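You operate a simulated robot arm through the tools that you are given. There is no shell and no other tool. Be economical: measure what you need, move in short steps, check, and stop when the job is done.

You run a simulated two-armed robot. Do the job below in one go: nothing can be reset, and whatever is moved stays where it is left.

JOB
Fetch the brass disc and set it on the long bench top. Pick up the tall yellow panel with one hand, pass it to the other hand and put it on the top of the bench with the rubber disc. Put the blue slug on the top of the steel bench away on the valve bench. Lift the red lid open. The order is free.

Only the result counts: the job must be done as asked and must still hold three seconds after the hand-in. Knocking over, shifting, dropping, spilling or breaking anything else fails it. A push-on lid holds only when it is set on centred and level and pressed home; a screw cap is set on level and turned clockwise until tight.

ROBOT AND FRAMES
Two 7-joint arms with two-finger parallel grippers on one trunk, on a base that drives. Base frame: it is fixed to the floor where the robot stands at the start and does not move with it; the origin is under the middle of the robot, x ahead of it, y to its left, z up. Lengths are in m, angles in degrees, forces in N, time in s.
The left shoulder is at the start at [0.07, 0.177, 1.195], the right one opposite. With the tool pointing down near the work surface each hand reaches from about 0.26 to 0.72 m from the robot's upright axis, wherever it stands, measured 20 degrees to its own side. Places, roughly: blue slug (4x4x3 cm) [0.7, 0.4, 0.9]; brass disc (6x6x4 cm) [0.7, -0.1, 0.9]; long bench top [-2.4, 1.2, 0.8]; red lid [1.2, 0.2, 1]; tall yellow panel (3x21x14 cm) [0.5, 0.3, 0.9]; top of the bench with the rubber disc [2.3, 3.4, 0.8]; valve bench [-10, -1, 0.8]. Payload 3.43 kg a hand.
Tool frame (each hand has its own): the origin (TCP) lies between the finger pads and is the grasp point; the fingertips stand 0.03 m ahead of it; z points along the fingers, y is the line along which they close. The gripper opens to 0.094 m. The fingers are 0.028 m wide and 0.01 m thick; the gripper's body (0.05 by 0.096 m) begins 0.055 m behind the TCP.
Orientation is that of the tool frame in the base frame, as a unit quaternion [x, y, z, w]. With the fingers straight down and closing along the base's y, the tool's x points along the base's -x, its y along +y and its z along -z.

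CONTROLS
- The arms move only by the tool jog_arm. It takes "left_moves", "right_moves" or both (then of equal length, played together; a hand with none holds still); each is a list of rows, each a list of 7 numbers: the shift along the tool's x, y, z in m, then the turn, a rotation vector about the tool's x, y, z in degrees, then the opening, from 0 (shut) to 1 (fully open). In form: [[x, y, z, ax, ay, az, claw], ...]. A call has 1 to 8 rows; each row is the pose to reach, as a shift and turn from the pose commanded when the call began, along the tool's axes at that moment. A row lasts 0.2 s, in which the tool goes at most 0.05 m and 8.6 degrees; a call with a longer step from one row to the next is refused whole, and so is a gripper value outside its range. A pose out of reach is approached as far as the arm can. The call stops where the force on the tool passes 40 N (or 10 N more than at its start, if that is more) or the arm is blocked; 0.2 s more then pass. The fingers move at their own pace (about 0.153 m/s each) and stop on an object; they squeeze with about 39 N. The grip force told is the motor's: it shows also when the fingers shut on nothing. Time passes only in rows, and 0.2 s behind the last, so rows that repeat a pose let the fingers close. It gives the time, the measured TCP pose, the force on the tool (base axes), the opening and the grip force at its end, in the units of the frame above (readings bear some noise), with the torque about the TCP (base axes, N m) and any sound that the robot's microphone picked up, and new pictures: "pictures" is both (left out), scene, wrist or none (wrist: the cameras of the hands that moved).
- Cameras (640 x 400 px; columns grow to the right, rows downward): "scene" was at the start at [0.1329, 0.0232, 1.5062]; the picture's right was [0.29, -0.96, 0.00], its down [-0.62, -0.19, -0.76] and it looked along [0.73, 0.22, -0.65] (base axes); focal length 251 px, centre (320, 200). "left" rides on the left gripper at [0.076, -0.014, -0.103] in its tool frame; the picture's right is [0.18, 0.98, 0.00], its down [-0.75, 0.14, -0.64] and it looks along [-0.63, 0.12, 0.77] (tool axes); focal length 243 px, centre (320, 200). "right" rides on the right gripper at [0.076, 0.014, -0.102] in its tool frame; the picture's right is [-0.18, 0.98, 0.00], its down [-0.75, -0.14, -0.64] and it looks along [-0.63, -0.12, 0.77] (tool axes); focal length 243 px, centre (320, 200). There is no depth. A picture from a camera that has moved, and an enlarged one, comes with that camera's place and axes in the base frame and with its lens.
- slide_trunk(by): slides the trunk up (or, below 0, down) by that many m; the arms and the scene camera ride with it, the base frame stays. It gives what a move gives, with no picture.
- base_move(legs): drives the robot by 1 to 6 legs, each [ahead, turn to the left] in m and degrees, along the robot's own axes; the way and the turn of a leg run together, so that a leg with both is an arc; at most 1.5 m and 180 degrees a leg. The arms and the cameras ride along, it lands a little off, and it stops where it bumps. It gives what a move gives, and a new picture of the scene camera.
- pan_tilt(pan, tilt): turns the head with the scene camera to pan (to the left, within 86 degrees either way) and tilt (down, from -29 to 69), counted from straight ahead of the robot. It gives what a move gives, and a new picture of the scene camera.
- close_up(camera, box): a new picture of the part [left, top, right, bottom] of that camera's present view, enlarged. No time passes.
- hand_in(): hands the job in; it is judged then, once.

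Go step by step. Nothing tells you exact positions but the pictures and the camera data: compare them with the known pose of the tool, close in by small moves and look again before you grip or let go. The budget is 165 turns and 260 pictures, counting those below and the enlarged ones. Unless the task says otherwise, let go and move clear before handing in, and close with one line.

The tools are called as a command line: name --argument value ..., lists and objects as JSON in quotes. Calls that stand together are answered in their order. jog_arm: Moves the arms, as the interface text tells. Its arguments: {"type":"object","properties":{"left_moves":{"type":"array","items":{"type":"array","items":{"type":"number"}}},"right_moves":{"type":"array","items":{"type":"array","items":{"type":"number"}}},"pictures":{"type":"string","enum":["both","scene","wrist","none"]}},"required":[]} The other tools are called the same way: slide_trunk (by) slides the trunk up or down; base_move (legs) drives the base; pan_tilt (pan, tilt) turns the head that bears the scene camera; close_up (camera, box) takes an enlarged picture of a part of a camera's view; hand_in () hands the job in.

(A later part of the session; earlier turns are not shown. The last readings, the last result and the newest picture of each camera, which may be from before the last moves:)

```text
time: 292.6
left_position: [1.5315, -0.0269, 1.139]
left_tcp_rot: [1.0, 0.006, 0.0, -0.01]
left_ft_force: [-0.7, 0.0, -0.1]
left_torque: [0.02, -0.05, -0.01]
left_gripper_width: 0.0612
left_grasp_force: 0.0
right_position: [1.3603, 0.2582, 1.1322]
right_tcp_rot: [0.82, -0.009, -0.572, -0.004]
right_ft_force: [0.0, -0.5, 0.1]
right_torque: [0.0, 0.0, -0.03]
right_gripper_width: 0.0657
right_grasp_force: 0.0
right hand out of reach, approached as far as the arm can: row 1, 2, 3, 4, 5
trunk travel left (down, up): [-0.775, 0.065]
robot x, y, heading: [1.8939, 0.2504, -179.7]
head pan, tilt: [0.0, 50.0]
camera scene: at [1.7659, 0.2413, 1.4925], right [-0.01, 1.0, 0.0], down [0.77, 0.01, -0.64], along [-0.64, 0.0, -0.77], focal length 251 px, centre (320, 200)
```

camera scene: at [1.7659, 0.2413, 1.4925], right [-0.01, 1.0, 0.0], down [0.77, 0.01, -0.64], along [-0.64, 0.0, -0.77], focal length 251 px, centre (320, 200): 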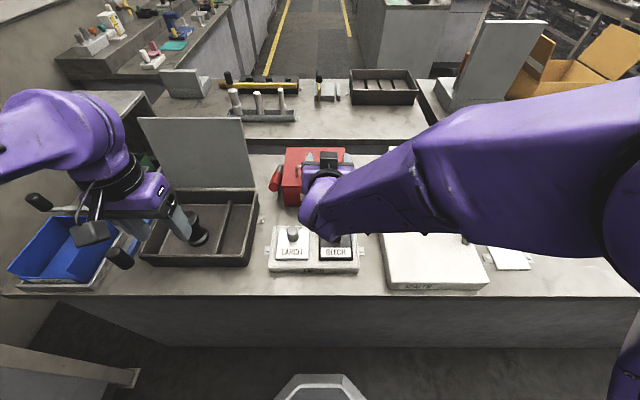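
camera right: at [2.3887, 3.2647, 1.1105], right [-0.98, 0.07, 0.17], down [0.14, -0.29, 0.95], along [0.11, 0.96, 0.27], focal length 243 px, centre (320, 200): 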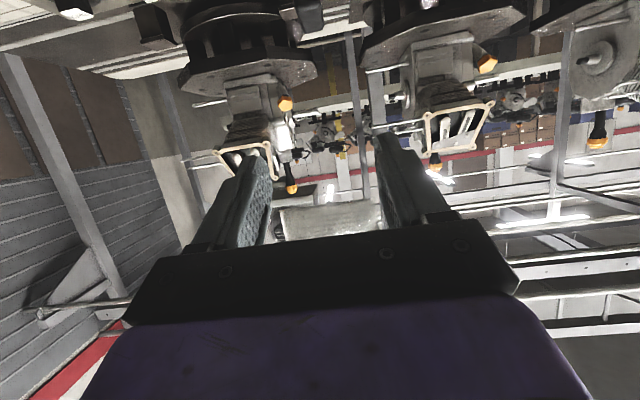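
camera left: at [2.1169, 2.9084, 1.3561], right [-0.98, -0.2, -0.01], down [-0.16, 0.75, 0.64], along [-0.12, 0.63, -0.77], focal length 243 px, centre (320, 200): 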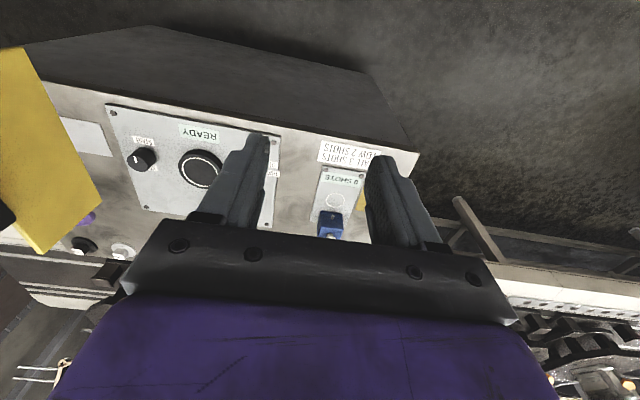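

Now rolling the hand 90° so the fingers close vertically.

jog_arm --right_moves '[[0, 0, 0, 0, 0, -8.4, 0.7], [0, 0, 0, 0, 0, -16.8, 0.7], [0, 0, 0, 0, 0, -25.2, 0.65], [0, 0, 0, 0, 0, -33.6, 0.6], [0, 0, 0, 0, 0, -42, 0.55], [0, 0, 0, 0, 0, -50.4, 0.55], [0, 0, 0, 0, 0, -58.8, 0.55], [0, 0, 0, 0, 0, -67, 0.55]]' --pictures "none"

jog_arm --right_moves '[[0, 0, 0, 0, 0, -8, 0.55], [0, 0, 0, 0, 0, -16, 0.55], [0, 0, 0, 0, 0, -23, 0.55]]'

```text
time: 294.4
left_position: [1.5319, -0.0251, 1.1401]
left_tcp_rot: [1.0, 0.007, 0.0, -0.008]
left_ft_force: [1.0, -0.7, 0.4]
left_torque: [0.0, 0.04, 0.0]
left_gripper_width: 0.0609
left_grasp_force: 0.0
right_position: [1.3592, 0.2627, 1.1355]
right_tcp_rot: [0.693, 0.441, -0.475, -0.316]
right_ft_force: [-0.8, 0.8, -0.7]
right_torque: [0.0, 0.0, 0.01]
right_gripper_width: 0.0518
right_grasp_force: 0.1
trunk travel left (down, up): [-0.775, 0.065]
robot x, y, heading: [1.8933, 0.2496, -179.6]
head pan, tilt: [0.0, 50.0]
```

```text
time: 295.2
left_position: [1.5321, -0.0254, 1.1402]
left_tcp_rot: [1.0, 0.007, -0.001, -0.009]
left_ft_force: [-0.1, 0.0, 0.8]
left_torque: [0.0, 0.02, 0.01]
left_gripper_width: 0.061
left_grasp_force: 0.0
right_position: [1.3586, 0.2656, 1.1397]
right_tcp_rot: [0.598, 0.562, -0.409, -0.398]
right_ft_force: [-0.6, 0.2, -0.6]
right_torque: [0.02, 0.01, 0.0]
right_gripper_width: 0.0519
right_grasp_force: 0.1
trunk travel left (down, up): [-0.775, 0.065]
robot x, y, heading: [1.8889, 0.2496, -179.7]
head pan, tilt: [0.0, 50.0]
camera scene: at [1.7681, 0.2452, 1.4927], right [-0.01, 1.0, 0.0], down [0.77, 0.0, -0.64], along [-0.64, 0.0, -0.77], focal length 251 px, centre (320, 200)
camera right: at [1.4616, 0.3398, 1.1595], right [0.34, -0.23, -0.91], down [0.53, -0.76, 0.39], along [-0.78, -0.61, -0.13], focal length 243 px, centre (320, 200)
```

scene: 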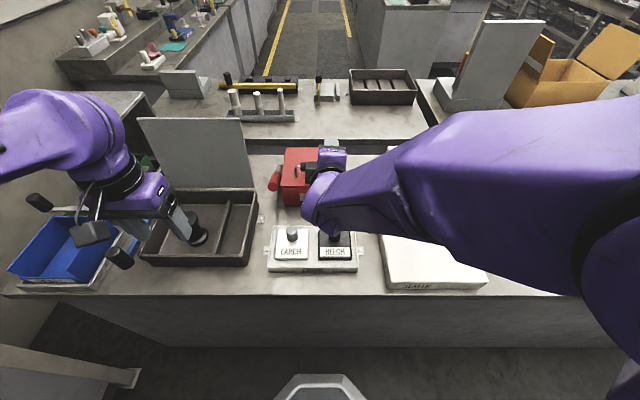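
right: 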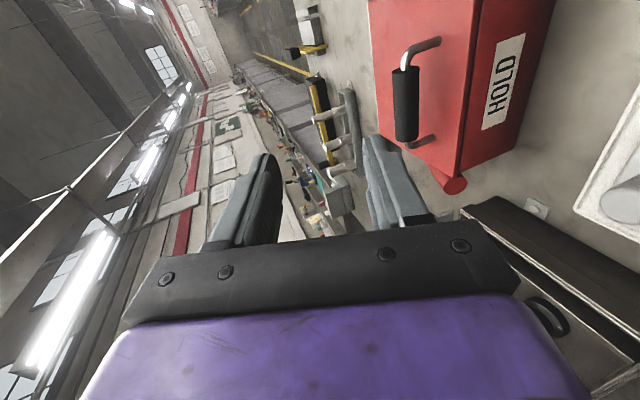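

Orientation is right. Moving to the pre‑grasp just in front of the bar.

jog_arm --right_moves '[[-0.006, 0.032, 0.027, 0, 0, 0, 0.55], [-0.012, 0.064, 0.054, 0, 0, 0, 0.55], [-0.0175, 0.096, 0.08, 0, 0, 0, 0.55]]'

close_up --camera "scene" --box '[240, 120, 400, 240]'

```text
time: 296.2
left_position: [1.5334, -0.0249, 1.1402]
left_tcp_rot: [1.0, 0.007, -0.002, -0.009]
left_ft_force: [-0.6, -0.7, 0.6]
left_torque: [-0.01, 0.04, 0.02]
left_gripper_width: 0.061
left_grasp_force: 0.1
right_position: [1.3063, 0.2595, 1.0305]
right_tcp_rot: [0.616, 0.544, -0.408, -0.398]
right_ft_force: [-0.1, -0.3, 0.0]
right_torque: [0.0, -0.03, 0.0]
right_gripper_width: 0.0517
right_grasp_force: 0.1
trunk travel left (down, up): [-0.775, 0.065]
robot x, y, heading: [1.8933, 0.2482, -179.7]
head pan, tilt: [0.0, 50.0]
stopped in row 3 (right hand): the arm was blocked; the commanded pose is now the measured one
camera scene: at [1.7691, 0.2447, 1.4928], right [-0.01, 1.0, 0.0], down [0.77, 0.0, -0.64], along [-0.64, 0.0, -0.77], focal length 251 px, centre (320, 200)
camera right: at [1.4131, 0.3303, 1.0483], right [0.32, -0.27, -0.91], down [0.49, -0.77, 0.41], along [-0.81, -0.58, -0.11], focal length 243 px, centre (320, 200)
```

scene: 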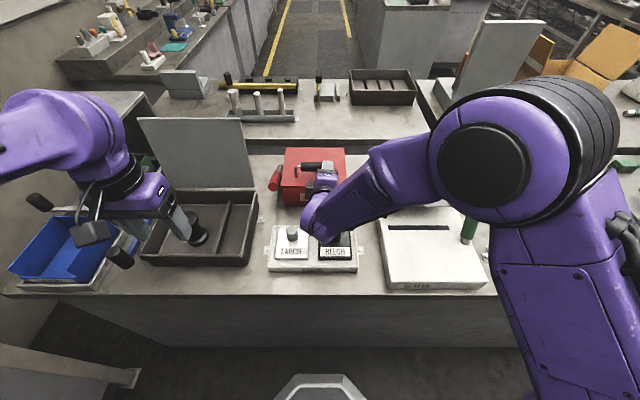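
right: 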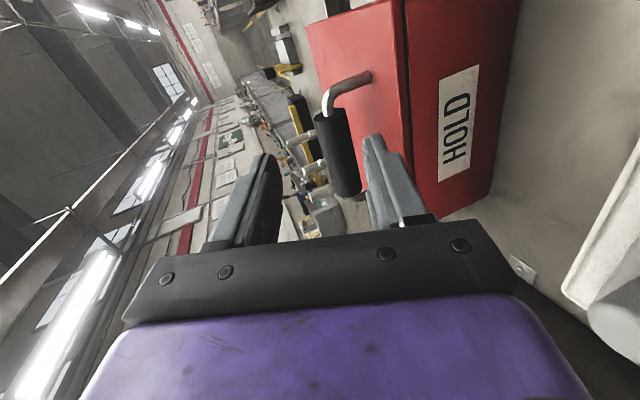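

```text
3.33 times, centred on (320, 180) of scene
camera zoom: at [1.7691, 0.2447, 1.4928], right [-0.01, 1.0, 0.0], down [0.77, 0.0, -0.64], along [-0.64, 0.0, -0.77], focal length 836 px, centre (320, 267)
```

zoom: 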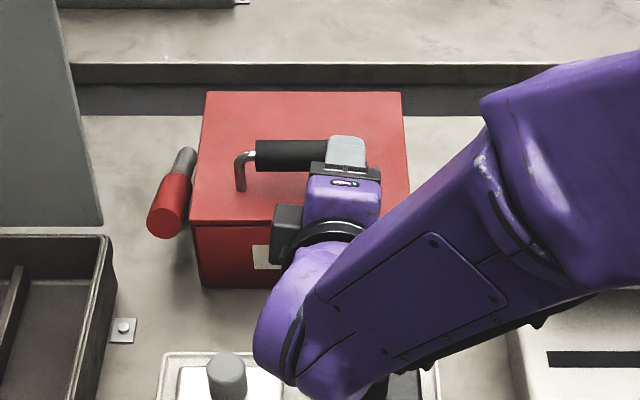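

The arm configuration shifted and stopped a hair early, without tool force; the bar lies between the fingers in the wrist view. Continuing in small steps.

jog_arm --right_moves '[[-0.006, 0.004, 0, 0, 0, 0, 0.55], [-0.012, 0.008, 0, 0, 0, 0, 0.55], [-0.017, 0.012, 0.01, 0, 0, 0, 0.55], [-0.017, 0.012, 0.03, 0, 0, 0, 0.55]]'

```text
time: 297.2
left_position: [1.5306, -0.0255, 1.14]
left_tcp_rot: [1.0, 0.007, -0.001, -0.01]
left_ft_force: [-1.0, -0.5, -0.1]
left_torque: [0.0, -0.01, -0.03]
left_gripper_width: 0.0612
left_grasp_force: 0.0
right_position: [1.2729, 0.2548, 1.0181]
right_tcp_rot: [0.63, 0.528, -0.411, -0.394]
right_ft_force: [0.7, 0.0, -0.6]
right_torque: [-0.03, 0.0, 0.03]
right_gripper_width: 0.0517
right_grasp_force: 0.1
trunk travel left (down, up): [-0.775, 0.065]
robot x, y, heading: [1.8925, 0.2471, -179.5]
head pan, tilt: [0.0, 50.0]
camera scene: at [1.7668, 0.2447, 1.4926], right [-0.01, 1.0, 0.0], down [0.77, 0.0, -0.64], along [-0.64, 0.0, -0.77], focal length 251 px, centre (320, 200)
camera right: at [1.3813, 0.3231, 1.0338], right [0.32, -0.31, -0.9], down [0.47, -0.77, 0.43], along [-0.82, -0.56, -0.1], focal length 243 px, centre (320, 200)
```

scene: 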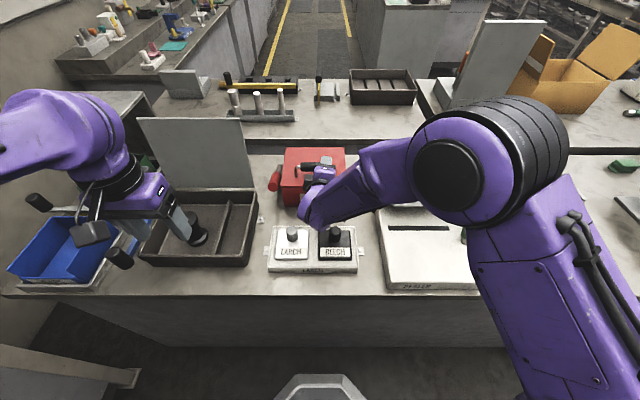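
right: 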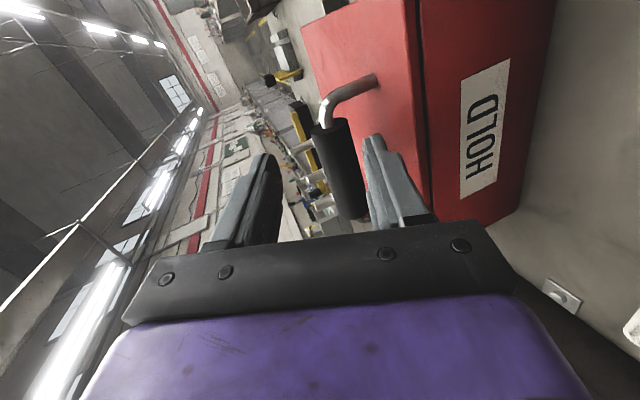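

Bar is between the fingers, about 1 cm below the centre line. Centring, correcting roll, and moving on.

jog_arm --right_moves '[[-0.003, 0.006, 0, 0, 0, -2, 0.55], [-0.006, 0.012, 0.005, 0, 0, -4, 0.55], [-0.009, 0.012, 0.02, 0, 0, -6, 0.55], [-0.009, 0.012, 0.034, 0, 0, -6, 0.55], [-0.009, 0.012, 0.045, 0, 0, -6, 0.55]]'

```text
time: 298.4
left_position: [1.5398, -0.023, 1.1435]
left_tcp_rot: [1.0, 0.007, -0.005, -0.009]
left_ft_force: [-0.3, 0.6, 0.3]
left_torque: [0.04, -0.02, 0.03]
left_gripper_width: 0.0612
left_grasp_force: 0.1
right_position: [1.2486, 0.2375, 0.9916]
right_tcp_rot: [0.585, 0.572, -0.39, -0.422]
right_ft_force: [20.7, 2.1, 23.8]
right_torque: [-0.18, -0.42, 0.17]
right_gripper_width: 0.0454
right_grasp_force: 0.0
trunk travel left (down, up): [-0.775, 0.065]
robot x, y, heading: [1.8919, 0.2456, -179.6]
head pan, tilt: [0.0, 50.0]
camera scene: at [1.7783, 0.2461, 1.4941], right [-0.01, 1.0, 0.0], down [0.76, 0.0, -0.65], along [-0.65, 0.0, -0.76], focal length 251 px, centre (320, 200)
camera right: at [1.3518, 0.3096, 1.014], right [0.33, -0.17, -0.93], down [0.52, -0.79, 0.33], along [-0.79, -0.59, -0.17], focal length 243 px, centre (320, 200)
```

scene: 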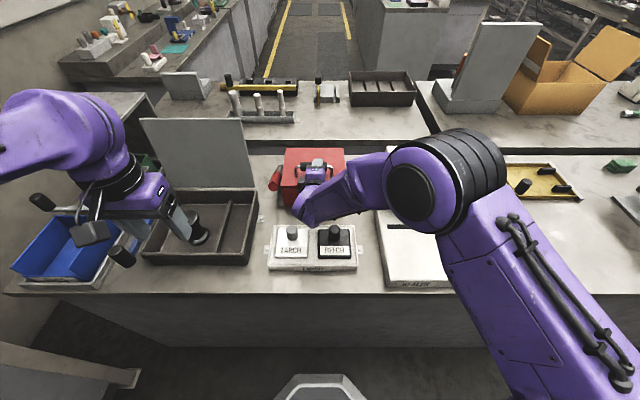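
right: 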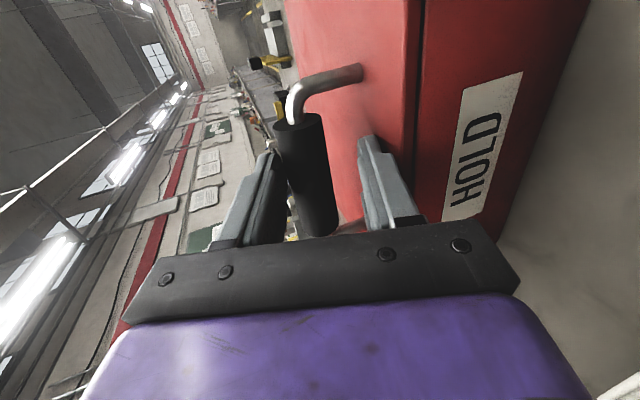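

The lower finger is pressing on the lid and the bar sits near the upper finger – I'm too low. Raising about 12 mm.

jog_arm --right_moves '[[0, -0.006, -0.004, 0, 0, 0, 0.55], [0, -0.012, -0.004, 0, 0, 0, 0.55], [0, -0.014, -0.004, 0, 0, 0, 0.55]]'

```text
time: 299.2
left_position: [1.531, -0.0238, 1.1412]
left_tcp_rot: [1.0, 0.006, -0.002, -0.008]
left_ft_force: [-0.3, -0.5, -0.4]
left_torque: [-0.02, -0.05, -0.05]
left_gripper_width: 0.0611
left_grasp_force: 0.1
right_position: [1.2399, 0.2396, 0.9962]
right_tcp_rot: [0.59, 0.574, -0.384, -0.417]
right_ft_force: [0.3, -0.1, -0.9]
right_torque: [-0.01, -0.01, 0.03]
right_gripper_width: 0.0518
right_grasp_force: 0.0
trunk travel left (down, up): [-0.775, 0.065]
robot x, y, heading: [1.8934, 0.2478, -179.7]
head pan, tilt: [0.0, 50.0]
camera scene: at [1.7674, 0.2452, 1.4924], right [0.0, 1.0, 0.0], down [0.77, 0.0, -0.64], along [-0.64, 0.0, -0.77], focal length 251 px, centre (320, 200)
camera right: at [1.344, 0.311, 1.0204], right [0.34, -0.18, -0.92], down [0.51, -0.79, 0.34], along [-0.79, -0.59, -0.18], focal length 243 px, centre (320, 200)
```

scene: 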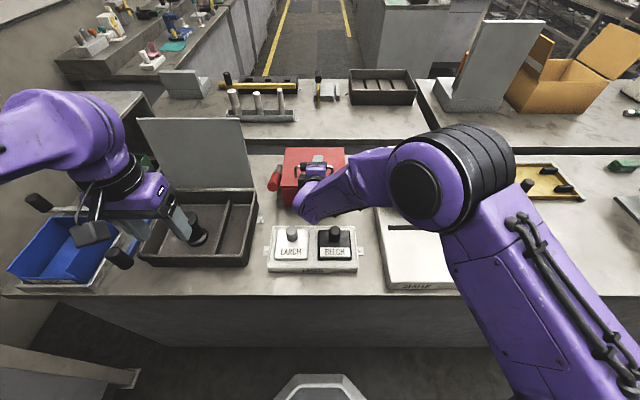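
right: 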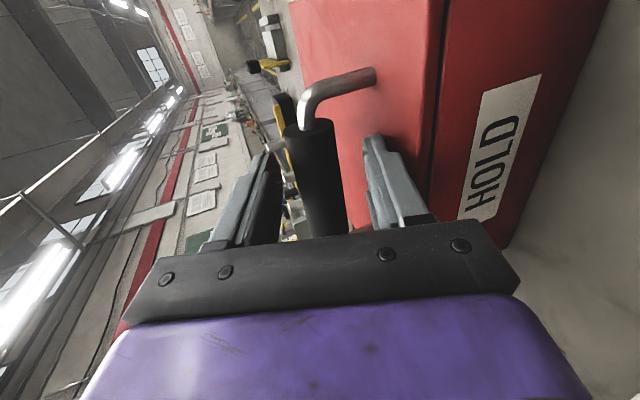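

Free of contact and the bar is centred between the fingers. Closing.

jog_arm --right_moves '[[0, 0, 0, 0, 0, 0, 0.3], [0, 0, 0, 0, 0, 0, 0], [0, 0, 0, 0, 0, 0, 0]]' --pictures "wrist"

```text
time: 300.0
left_position: [1.5312, -0.0237, 1.1402]
left_tcp_rot: [1.0, 0.006, 0.0, -0.009]
left_ft_force: [-0.6, 0.1, 0.0]
left_torque: [-0.01, 0.01, 0.0]
left_gripper_width: 0.061
left_grasp_force: 0.1
right_position: [1.2408, 0.2378, 0.9969]
right_tcp_rot: [0.591, 0.573, -0.386, -0.417]
right_ft_force: [1.6, 1.8, -4.5]
right_torque: [0.24, -0.47, -0.76]
right_gripper_width: 0.0275
right_grasp_force: 44.7
trunk travel left (down, up): [-0.775, 0.065]
robot x, y, heading: [1.8919, 0.2486, -179.8]
head pan, tilt: [0.0, 50.0]
camera right: at [1.344, 0.3101, 1.0225], right [0.34, -0.18, -0.92], down [0.51, -0.79, 0.34], along [-0.79, -0.59, -0.17], focal length 243 px, centre (320, 200)
```

right: 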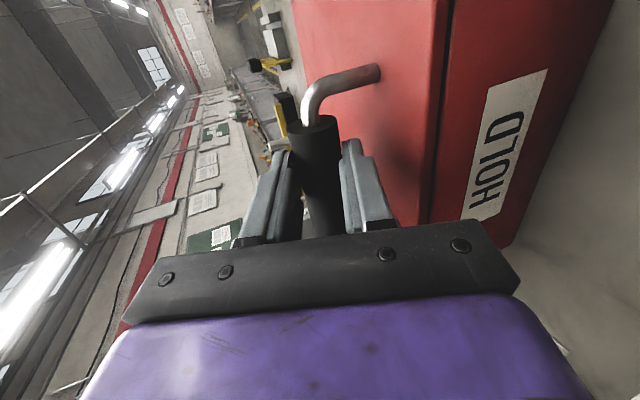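

Bar gripped. Now swing it up along the hinge arc (hinge ≈[1.07, 0.935]), turning the tool with it – first 20°.

jog_arm --right_moves '[[0, -0.0157, 0.0005, -5, 0, 0, 0], [0, -0.0313, 0.0022, -10, 0, 0, 0], [0, -0.0468, 0.0055, -15, 0, 0, 0], [0, -0.0619, 0.01, -20, 0, 0, 0]]'

```text
time: 301.0
left_position: [1.5304, -0.0194, 1.1407]
left_tcp_rot: [1.0, 0.008, 0.0, -0.007]
left_ft_force: [0.5, 0.8, -0.4]
left_torque: [0.01, 0.0, 0.0]
left_gripper_width: 0.0613
left_grasp_force: 0.0
right_position: [1.2083, 0.2387, 1.0539]
right_tcp_rot: [0.65, 0.633, -0.283, -0.312]
right_ft_force: [-6.7, 23.8, -3.0]
right_torque: [-0.26, 0.13, 0.42]
right_gripper_width: 0.0275
right_grasp_force: 45.2
trunk travel left (down, up): [-0.775, 0.065]
robot x, y, heading: [1.8895, 0.2469, -180.0]
head pan, tilt: [0.0, 50.0]
camera scene: at [1.7657, 0.2521, 1.4924], right [0.0, 1.0, 0.0], down [0.77, 0.0, -0.64], along [-0.64, 0.0, -0.77], focal length 251 px, centre (320, 200)
camera right: at [1.2988, 0.31, 1.1112], right [0.63, -0.19, -0.76], down [0.37, -0.78, 0.5], along [-0.68, -0.59, -0.42], focal length 243 px, centre (320, 200)
```

scene: 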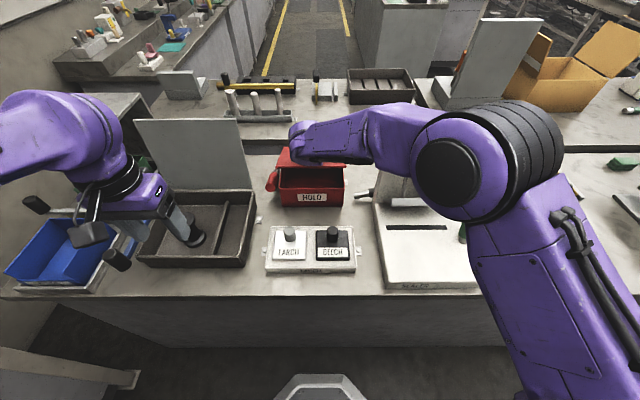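
right: 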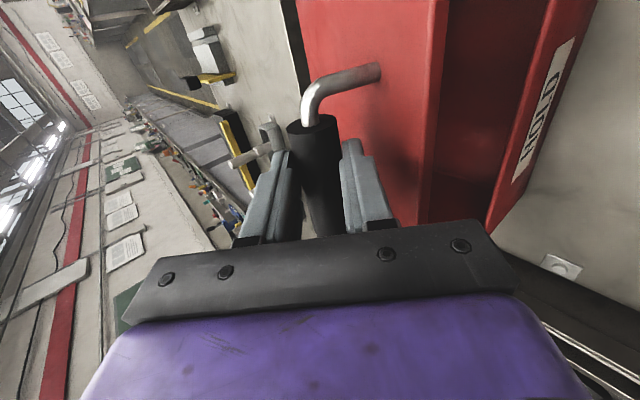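

The lid swings up nicely. Continuing to about 60°, letting the bar pivot in slightly loosened fingers.

jog_arm --right_moves '[[0.003, -0.014, 0.0012, -4, 0, 0, 0.2], [0.004, -0.0279, 0.0034, -7.7, 0, 0, 0.34], [0.004, -0.042, 0.0065, -10, 0, 0, 0.36], [0.004, -0.0564, 0.0107, -11.7, 0, 0, 0.36]]'

```text
time: 302.0
left_position: [1.5324, -0.0244, 1.1411]
left_tcp_rot: [1.0, 0.007, -0.001, -0.01]
left_ft_force: [0.2, 0.0, 0.5]
left_torque: [-0.02, 0.02, -0.01]
left_gripper_width: 0.0611
left_grasp_force: 0.0
right_position: [1.164, 0.2383, 1.09]
right_tcp_rot: [0.677, 0.661, -0.215, -0.244]
right_ft_force: [0.0, 0.2, -0.4]
right_torque: [0.01, -0.03, 0.01]
right_gripper_width: 0.0342
right_grasp_force: 0.3
trunk travel left (down, up): [-0.775, 0.065]
robot x, y, heading: [1.8924, 0.2449, -179.6]
head pan, tilt: [0.0, 50.0]
camera scene: at [1.7678, 0.2446, 1.4927], right [-0.01, 1.0, 0.0], down [0.77, 0.0, -0.64], along [-0.64, 0.0, -0.77], focal length 251 px, centre (320, 200)
camera right: at [1.242, 0.3098, 1.1641], right [0.77, -0.19, -0.61], down [0.26, -0.78, 0.57], along [-0.59, -0.59, -0.55], focal length 243 px, centre (320, 200)
```

scene: 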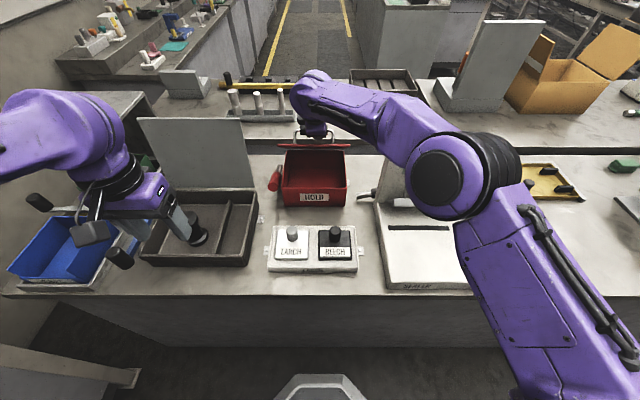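
right: 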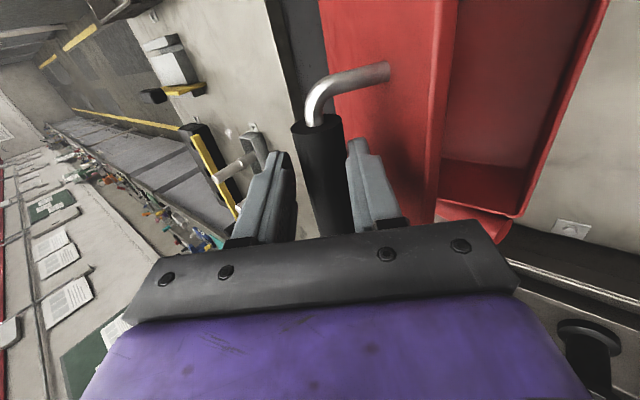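

Lid about 40° open with almost no load. Continuing towards 70°.

jog_arm --right_moves '[[0, -0.0141, 0.003, -1, 0, 0, 0.36], [0, -0.0282, 0.0065, -2, 0, 0, 0.36], [0, -0.0413, 0.0119, -2.5, 0, 0, 0.36], [0, -0.0544, 0.0173, -3, 0, 0, 0.36], [0, -0.0662, 0.0249, -3, 0, 0, 0.36], [0, -0.078, 0.0325, -3, 0, 0, 0.36]]'

```text
time: 303.4
left_position: [1.5329, -0.0256, 1.1413]
left_tcp_rot: [1.0, 0.007, -0.002, -0.009]
left_ft_force: [0.9, 0.1, -0.6]
left_torque: [-0.01, 0.0, 0.01]
left_gripper_width: 0.0613
left_grasp_force: 0.2
right_position: [1.1404, 0.2579, 1.1063]
right_tcp_rot: [0.684, 0.665, -0.198, -0.226]
right_ft_force: [0.2, -0.6, -0.6]
right_torque: [0.0, -0.02, -0.03]
right_gripper_width: 0.034
right_grasp_force: 0.0
right hand out of reach, approached as far as the arm can: row 2, 3, 4, 5, 6
trunk travel left (down, up): [-0.775, 0.065]
robot x, y, heading: [1.8905, 0.2467, -179.7]
head pan, tilt: [0.0, 50.0]
camera scene: at [1.7683, 0.245, 1.4928], right [-0.01, 1.0, 0.0], down [0.77, 0.0, -0.64], along [-0.64, 0.0, -0.77], focal length 251 px, centre (320, 200)
camera right: at [1.2128, 0.3304, 1.1841], right [0.8, -0.2, -0.57], down [0.22, -0.78, 0.58], along [-0.56, -0.59, -0.58], focal length 243 px, centre (320, 200)
```

scene: 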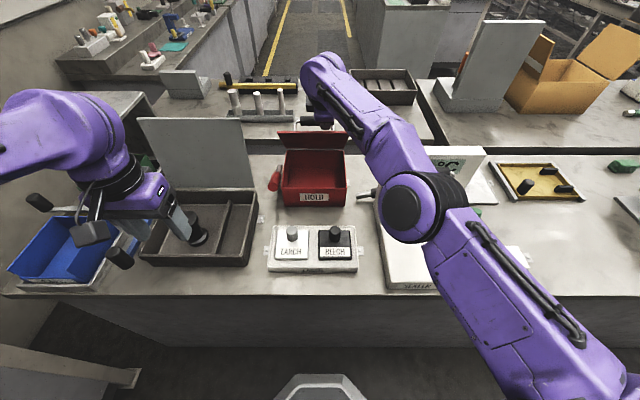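
right: 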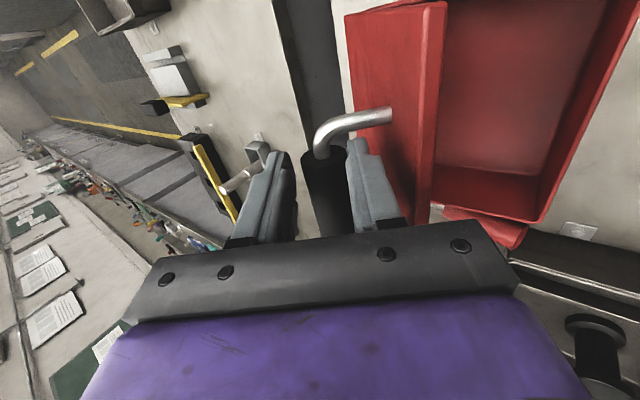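

The right arm is fully stretched with the lid ~50° open. I bring the left hand in (closed, near horizontal) to push the lid's underside past vertical.

jog_arm --left_moves '[[-0.0215, -0.022, 0.009, 0, -8.4, 0, 0.4], [-0.043, -0.044, 0.018, 0, -16.8, 0, 0.2], [-0.0645, -0.066, 0.027, 0, -25.2, 0, 0], [-0.086, -0.088, 0.035, 0, -33.6, 0, 0], [-0.1075, -0.11, 0.044, 0, -42, 0, 0], [-0.129, -0.132, 0.053, 0, -50.4, 0, 0], [-0.15, -0.154, 0.062, 0, -58.8, 0, 0], [-0.172, -0.175, 0.07, 0, -67, 0, 0]]'

```text
time: 305.2
left_position: [1.3536, 0.1535, 1.0741]
left_tcp_rot: [0.833, 0.01, -0.553, -0.003]
left_ft_force: [-0.3, 0.0, -0.9]
left_torque: [-0.02, 0.0, 0.03]
left_gripper_width: 0.0
left_grasp_force: 33.5
right_position: [1.1393, 0.2605, 1.1062]
right_tcp_rot: [0.684, 0.665, -0.199, -0.225]
right_ft_force: [-0.8, -0.1, 0.0]
right_torque: [0.01, 0.03, 0.0]
right_gripper_width: 0.0338
right_grasp_force: 0.4
trunk travel left (down, up): [-0.775, 0.065]
robot x, y, heading: [1.891, 0.2463, -179.8]
head pan, tilt: [0.0, 50.0]
camera scene: at [1.7665, 0.2478, 1.4926], right [-0.01, 1.0, 0.0], down [0.77, 0.0, -0.64], along [-0.64, 0.0, -0.77], focal length 251 px, centre (320, 200)
camera left: at [1.4789, 0.1708, 1.0427], right [0.08, -0.98, -0.19], down [0.3, -0.15, 0.94], along [-0.95, -0.13, 0.28], focal length 243 px, centre (320, 200)
```

scene: 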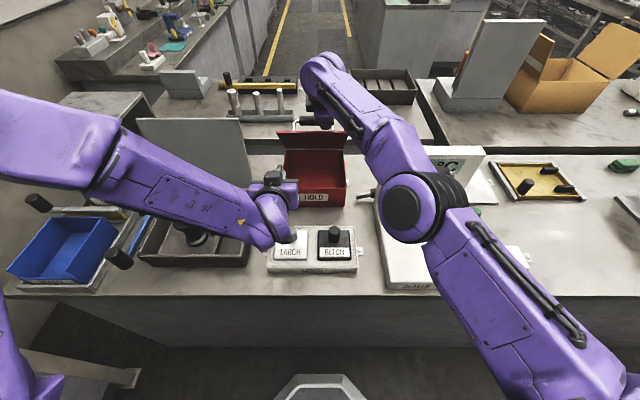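
left: 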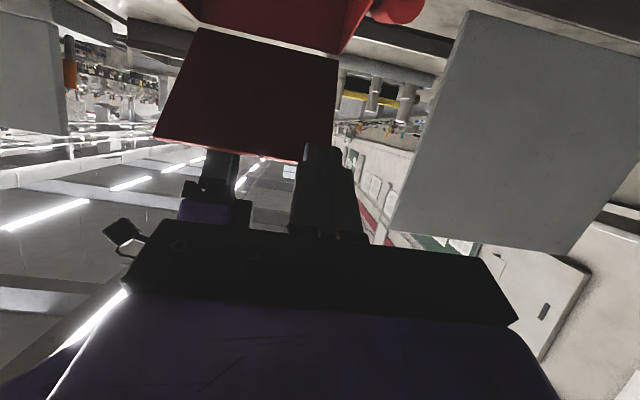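

The left view shows the lid's underside and edge at z≈1.08. I advance the left fingertips to touch the underside at z≈1.05.

jog_arm --left_moves '[[-0.012, -0.006, 0.035, 0, 0, 0, 0], [-0.024, -0.012, 0.07, 0, 0, 0, 0], [-0.033, -0.012, 0.1, 0, 0, 0, 0], [-0.04, -0.012, 0.12, 0, 0, 0, 0], [-0.044, -0.012, 0.13, 0, 0, 0, 0], [-0.047, -0.012, 0.1375, 0, 0, 0, 0]]'

```text
time: 306.6
left_position: [1.2121, 0.1602, 1.064]
left_tcp_rot: [0.834, 0.011, -0.552, -0.004]
left_ft_force: [-0.5, -0.2, 0.6]
left_torque: [0.02, -0.01, 0.01]
left_gripper_width: 0.0
left_grasp_force: 32.5
right_position: [1.1403, 0.2583, 1.1062]
right_tcp_rot: [0.683, 0.665, -0.198, -0.226]
right_ft_force: [0.9, -0.1, -0.4]
right_torque: [0.01, 0.0, 0.05]
right_gripper_width: 0.0338
right_grasp_force: 0.0
trunk travel left (down, up): [-0.775, 0.065]
robot x, y, heading: [1.8879, 0.2464, -179.6]
head pan, tilt: [0.0, 50.0]
camera scene: at [1.768, 0.245, 1.4927], right [-0.01, 1.0, 0.0], down [0.77, 0.0, -0.64], along [-0.64, 0.0, -0.77], focal length 251 px, centre (320, 200)
camera left: at [1.337, 0.1763, 1.0329], right [0.08, -0.98, -0.19], down [0.3, -0.15, 0.94], along [-0.95, -0.14, 0.28], focal length 243 px, centre (320, 200)
```

scene: 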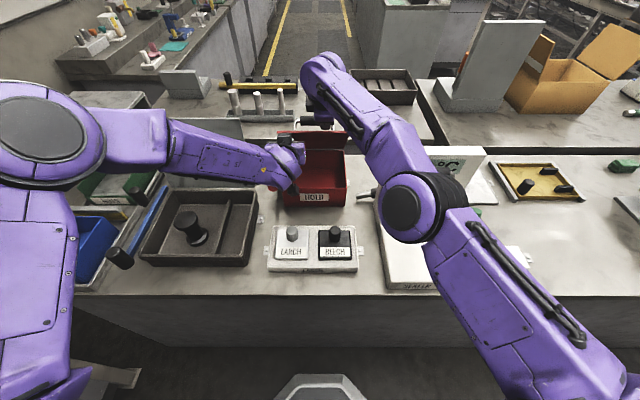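
left: 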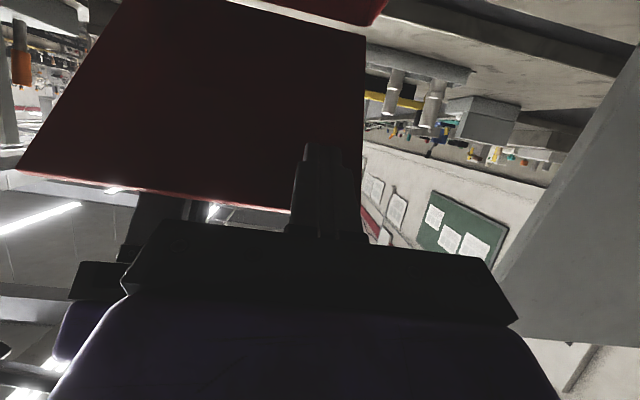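

jog_arm --left_moves '[[-0.0031, 0, 0.0074, 0, 0, 0, 0], [-0.0062, 0, 0.0147, 0, 0, 0, 0], [-0.0093, 0, 0.0221, 0, 0, 0, 0]]' --pictures "wrist"

```text
time: 307.4
left_position: [1.1924, 0.1598, 1.0616]
left_tcp_rot: [0.834, 0.01, -0.551, -0.005]
left_ft_force: [31.0, -0.2, -6.3]
left_torque: [-0.02, -0.19, -0.04]
left_gripper_width: 0.0
left_grasp_force: 33.0
right_position: [1.14, 0.2587, 1.111]
right_tcp_rot: [0.683, 0.664, -0.201, -0.228]
right_ft_force: [-27.0, -1.8, 11.2]
right_torque: [0.19, 0.72, 0.16]
right_gripper_width: 0.038
right_grasp_force: 14.4
trunk travel left (down, up): [-0.775, 0.065]
robot x, y, heading: [1.8934, 0.2443, -179.4]
head pan, tilt: [0.0, 50.0]
camera left: at [1.3171, 0.1763, 1.0316], right [0.08, -0.98, -0.19], down [0.29, -0.16, 0.94], along [-0.95, -0.13, 0.27], focal length 243 px, centre (320, 200)
```

left: 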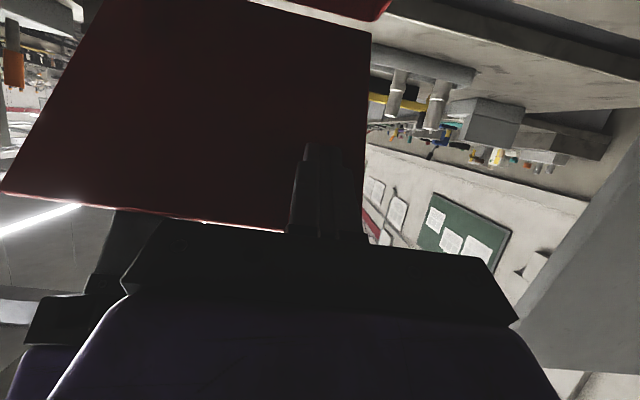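

Left now supports the lid (31 N). Opening the right fingers a little and withdrawing them back off the bar.

jog_arm --right_moves '[[0, 0, 0, 0, 0, 0, 0.5], [0, 0, 0, 0, 0, 0, 0.52], [0, 0, -0.02, 0, 0, 0, 0.52], [0, 0, -0.04, 0, 0, 0, 0.52], [0, 0, -0.06, 0, 0, 0, 0.52], [0, 0, -0.08, 0, 0, 0, 0.52]]' --left_moves '[[0, 0, 0, 0, 0, 0, 0], [0, 0, 0, 0, 0, 0, 0], [0, 0, 0, 0, 0, 0, 0], [0, 0, 0, 0, 0, 0, 0], [0, 0, 0, 0, 0, 0, 0], [0, 0, 0, 0, 0, 0, 0]]'

```text
time: 308.1
left_position: [1.1923, 0.1591, 1.0608]
left_tcp_rot: [0.836, 0.01, -0.548, -0.005]
left_ft_force: [7.2, -1.2, -4.5]
left_torque: [0.02, -0.19, -0.03]
left_gripper_width: 0.0
left_grasp_force: 32.7
right_position: [1.1412, 0.2596, 1.1122]
right_tcp_rot: [0.683, 0.663, -0.2, -0.231]
right_ft_force: [-3.5, 0.0, 8.9]
right_torque: [0.1, -0.22, -0.01]
right_gripper_width: 0.0446
right_grasp_force: 0.1
trunk travel left (down, up): [-0.775, 0.065]
robot x, y, heading: [1.8927, 0.2471, -179.7]
head pan, tilt: [0.0, 50.0]
stopped in row 3 (left hand): the force on the tool passed its limit (the readings are from after the stop); the commanded pose is now the measured one
camera scene: at [1.77, 0.2451, 1.4929], right [-0.01, 1.0, 0.0], down [0.77, 0.0, -0.64], along [-0.64, 0.0, -0.77], focal length 251 px, centre (320, 200)
camera right: at [1.2145, 0.3313, 1.1895], right [0.79, -0.2, -0.58], down [0.23, -0.78, 0.58], along [-0.56, -0.59, -0.58], focal length 243 px, centre (320, 200)
camera left: at [1.3184, 0.1764, 1.0301], right [0.08, -0.98, -0.19], down [0.29, -0.16, 0.94], along [-0.95, -0.13, 0.27], focal length 243 px, centre (320, 200)
```

scene: 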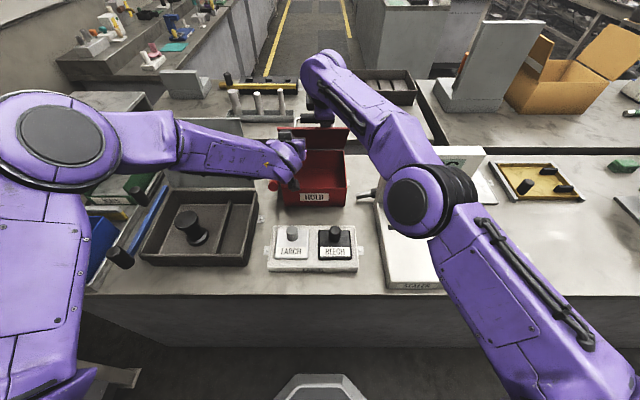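
right: 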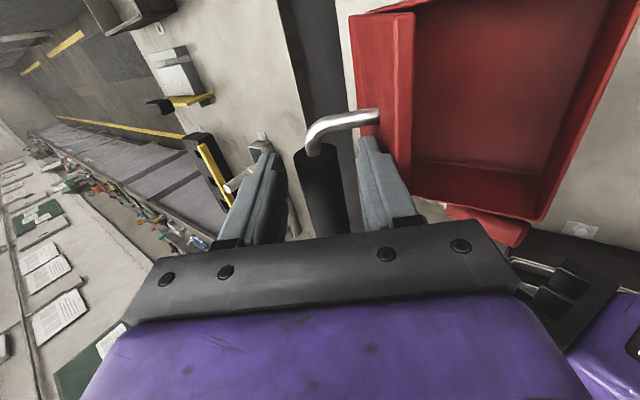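
left: 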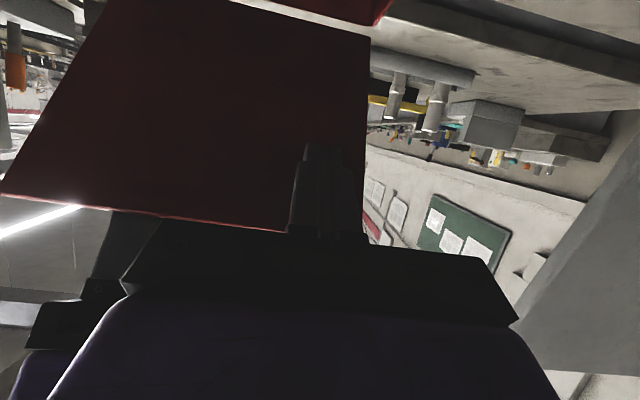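

Backing the right hand out in smaller steps.

jog_arm --right_moves '[[0, -0.003, 0, 0, 0, 0, 0.46], [0, -0.003, -0.015, 0, 0, 0, 0.46], [0, -0.003, -0.03, 0, 0, 0, 0.46], [0, -0.003, -0.045, 0, 0, 0, 0.46], [0, -0.003, -0.065, 0, 0, 0, 0.46]]'

```text
time: 309.3
left_position: [1.192, 0.1597, 1.06]
left_tcp_rot: [0.836, 0.011, -0.549, -0.004]
left_ft_force: [-0.2, 0.3, -0.4]
left_torque: [-0.01, 0.03, -0.01]
left_gripper_width: 0.0
left_grasp_force: 33.1
right_position: [1.1766, 0.2571, 1.1655]
right_tcp_rot: [0.682, 0.665, -0.199, -0.229]
right_ft_force: [0.1, 0.2, -0.1]
right_torque: [0.01, -0.04, 0.01]
right_gripper_width: 0.0431
right_grasp_force: 0.0
trunk travel left (down, up): [-0.775, 0.065]
robot x, y, heading: [1.8919, 0.2497, -179.4]
head pan, tilt: [0.0, 50.0]
camera scene: at [1.7696, 0.2452, 1.4928], right [-0.01, 1.0, 0.0], down [0.77, 0.0, -0.64], along [-0.64, 0.0, -0.77], focal length 251 px, centre (320, 200)
camera right: at [1.2502, 0.3281, 1.2429], right [0.8, -0.2, -0.57], down [0.23, -0.78, 0.58], along [-0.56, -0.59, -0.58], focal length 243 px, centre (320, 200)
```

scene: 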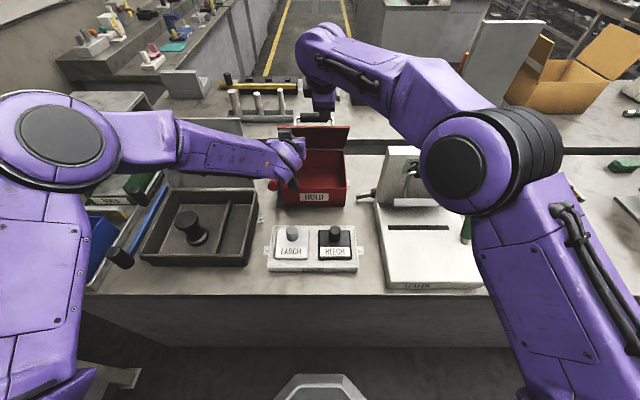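
right: 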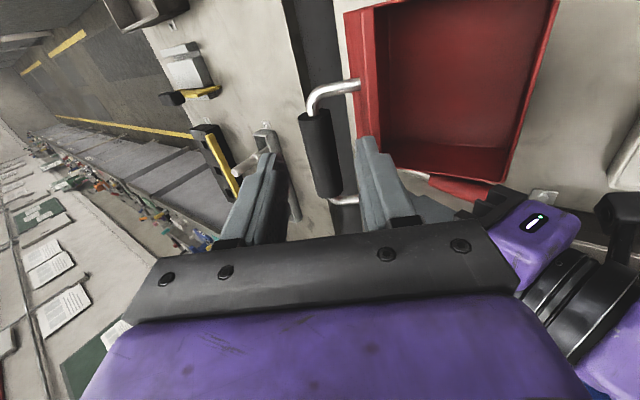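

The lid stays at the left fingers with no load. Right moves clear while left pushes the lid on past vertical.

jog_arm --right_moves '[[0.02, 0.012, -0.025, 0, 0, 0, 0.46], [0.045, 0.025, -0.05, 0, 0, 0, 0.46], [0.07, 0.04, -0.07, 0, 0, 0, 0.46], [0.095, 0.055, -0.09, 0, 0, 0, 0.46], [0.12, 0.069, -0.11, 0, 0, 0, 0.46], [0.12, 0.069, -0.11, 0, 0, 0, 0.46], [0.12, 0.069, -0.11, 0, 0, 0, 0.46], [0.12, 0.069, -0.11, 0, 0, 0, 0.46]]' --left_moves '[[0, 0, 0, 0, 0, 0, 0], [-0.007, 0, 0.014, 0, 0, 0, 0], [-0.014, 0, 0.028, 0, 0, 0, 0], [-0.02, 0, 0.042, 0, 0, 0, 0], [-0.027, 0, 0.056, 0, 0, 0, 0], [-0.034, 0, 0.07, 0, 0, 0, 0], [-0.04, 0, 0.084, 0, 0, 0, 0], [-0.045, 0, 0.094, 0, 0, 0, 0]]'

```text
time: 311.1
left_position: [1.0884, 0.1575, 1.0658]
left_tcp_rot: [0.836, 0.009, -0.549, -0.006]
left_ft_force: [8.9, -0.4, 2.1]
left_torque: [0.03, 0.09, 0.01]
left_gripper_width: 0.0
left_grasp_force: 33.3
right_position: [1.2999, 0.3694, 1.2199]
right_tcp_rot: [0.683, 0.664, -0.199, -0.228]
right_ft_force: [0.0, -0.5, 0.4]
right_torque: [0.0, -0.04, -0.04]
right_gripper_width: 0.0432
right_grasp_force: 0.0
trunk travel left (down, up): [-0.775, 0.065]
robot x, y, heading: [1.8909, 0.2488, -179.5]
head pan, tilt: [0.0, 50.0]
camera scene: at [1.7708, 0.2453, 1.493], right [-0.01, 1.0, 0.0], down [0.77, 0.0, -0.64], along [-0.64, 0.0, -0.77], focal length 251 px, centre (320, 200)
camera right: at [1.374, 0.4412, 1.2979], right [0.8, -0.2, -0.57], down [0.23, -0.78, 0.58], along [-0.56, -0.59, -0.58], focal length 243 px, centre (320, 200)
camera left: at [1.2135, 0.1746, 1.0356], right [0.08, -0.98, -0.19], down [0.29, -0.16, 0.94], along [-0.95, -0.13, 0.27], focal length 243 px, centre (320, 200)
```

scene: 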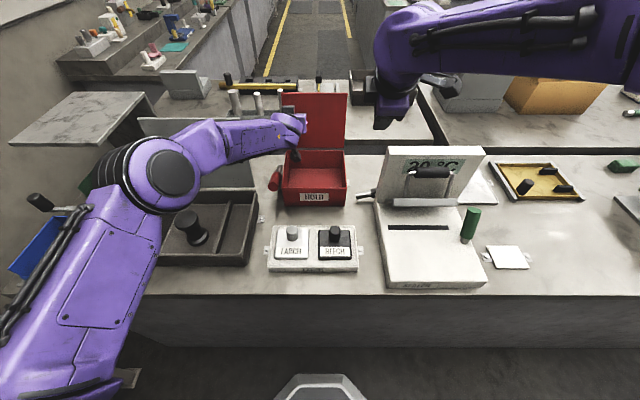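
right: 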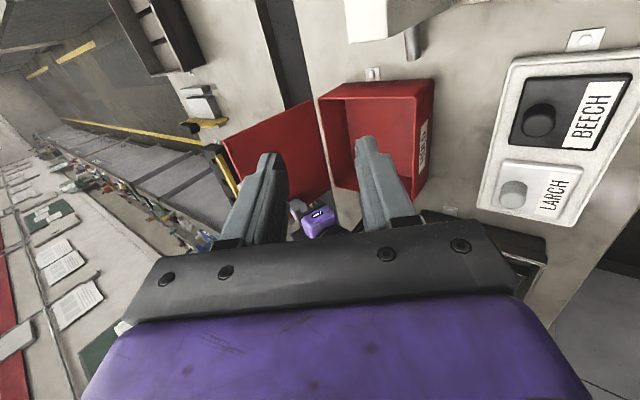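
left: 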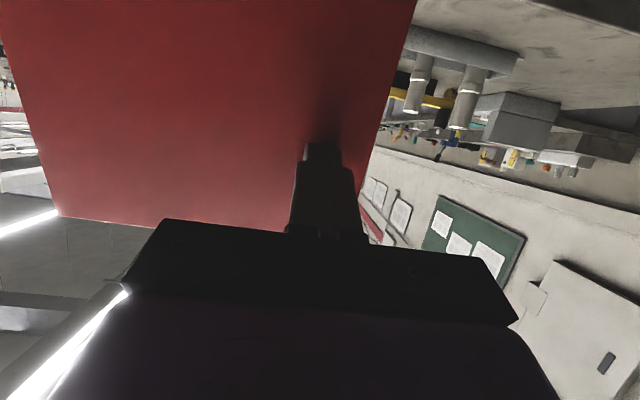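

Lid is about vertical. Pushing a bit further until it rests on its stop.

jog_arm --left_moves '[[-0.004, 0, 0.009, 0, 0, 0, 0], [-0.008, 0, 0.018, 0, 0, 0, 0], [-0.012, 0, 0.028, 0, 0, 0, 0]]'

```text
time: 311.6
left_position: [1.0888, 0.1579, 1.0647]
left_tcp_rot: [0.837, 0.009, -0.547, -0.005]
left_ft_force: [32.7, -4.5, 9.0]
left_torque: [0.13, 0.28, 0.19]
left_gripper_width: 0.0003
left_grasp_force: 33.0
right_position: [1.3087, 0.3671, 1.2244]
right_tcp_rot: [0.681, 0.665, -0.202, -0.23]
right_ft_force: [0.6, -0.1, 0.1]
right_torque: [-0.01, 0.03, -0.04]
right_gripper_width: 0.0431
right_grasp_force: 0.1
trunk travel left (down, up): [-0.775, 0.065]
robot x, y, heading: [1.8963, 0.2474, -179.7]
head pan, tilt: [0.0, 50.0]
stopped in row 2 (left hand): the force on the tool passed its limit (the readings are from after the stop); the commanded pose is now the measured one
camera scene: at [1.7805, 0.2445, 1.494], right [-0.01, 1.0, 0.0], down [0.76, 0.01, -0.65], along [-0.65, -0.01, -0.76], focal length 251 px, centre (320, 200)
camera left: at [1.2131, 0.1746, 1.0361], right [0.08, -0.98, -0.19], down [0.29, -0.16, 0.94], along [-0.95, -0.13, 0.27], focal length 243 px, centre (320, 200)
```

scene: 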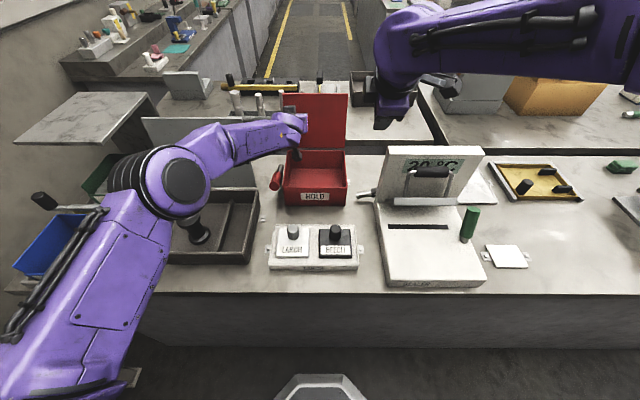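
left: 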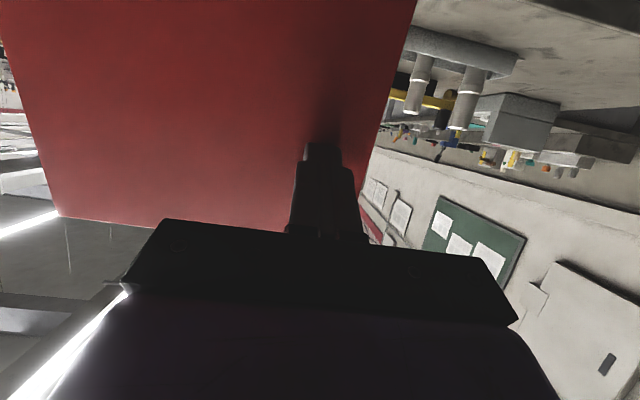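

The lid has reached its stop. Easing the left fingers off and watching whether it stays.

jog_arm --left_moves '[[0.003, 0, -0.007, 0, 0, 0, 0], [0.008, 0, -0.018, 0, 0, 0, 0], [0.012, 0, -0.028, 0, 0, 0, 0]]'

```text
time: 312.4
left_position: [1.1116, 0.1579, 1.0599]
left_tcp_rot: [0.838, 0.01, -0.546, -0.004]
left_ft_force: [0.6, 0.3, 0.4]
left_torque: [0.0, -0.03, -0.02]
left_gripper_width: 0.0002
left_grasp_force: 33.0
right_position: [1.3008, 0.3679, 1.2197]
right_tcp_rot: [0.682, 0.665, -0.2, -0.228]
right_ft_force: [-0.4, -0.1, -0.1]
right_torque: [0.01, 0.02, 0.04]
right_gripper_width: 0.0433
right_grasp_force: 0.0
trunk travel left (down, up): [-0.775, 0.065]
robot x, y, heading: [1.8931, 0.2454, -179.9]
head pan, tilt: [0.0, 50.0]
camera scene: at [1.7712, 0.2446, 1.493], right [-0.01, 1.0, 0.0], down [0.77, 0.01, -0.64], along [-0.64, 0.0, -0.77], focal length 251 px, centre (320, 200)
camera left: at [1.2374, 0.1751, 1.0311], right [0.09, -0.98, -0.19], down [0.28, -0.16, 0.95], along [-0.96, -0.13, 0.26], focal length 243 px, centre (320, 200)
```

scene: 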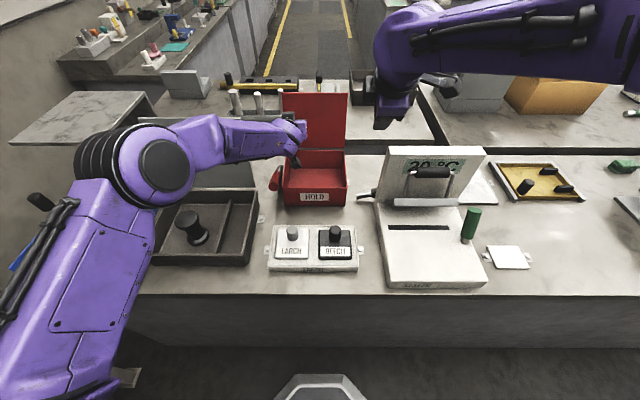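
left: 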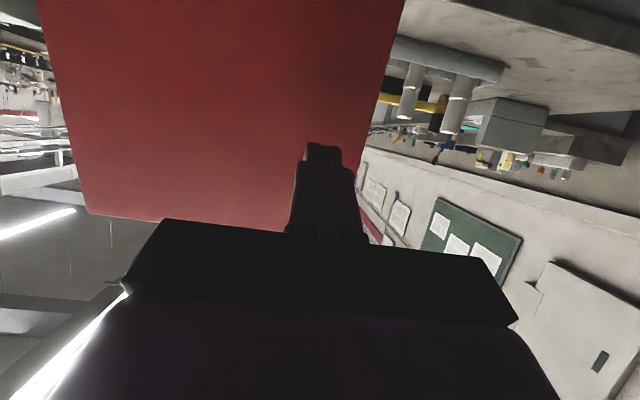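

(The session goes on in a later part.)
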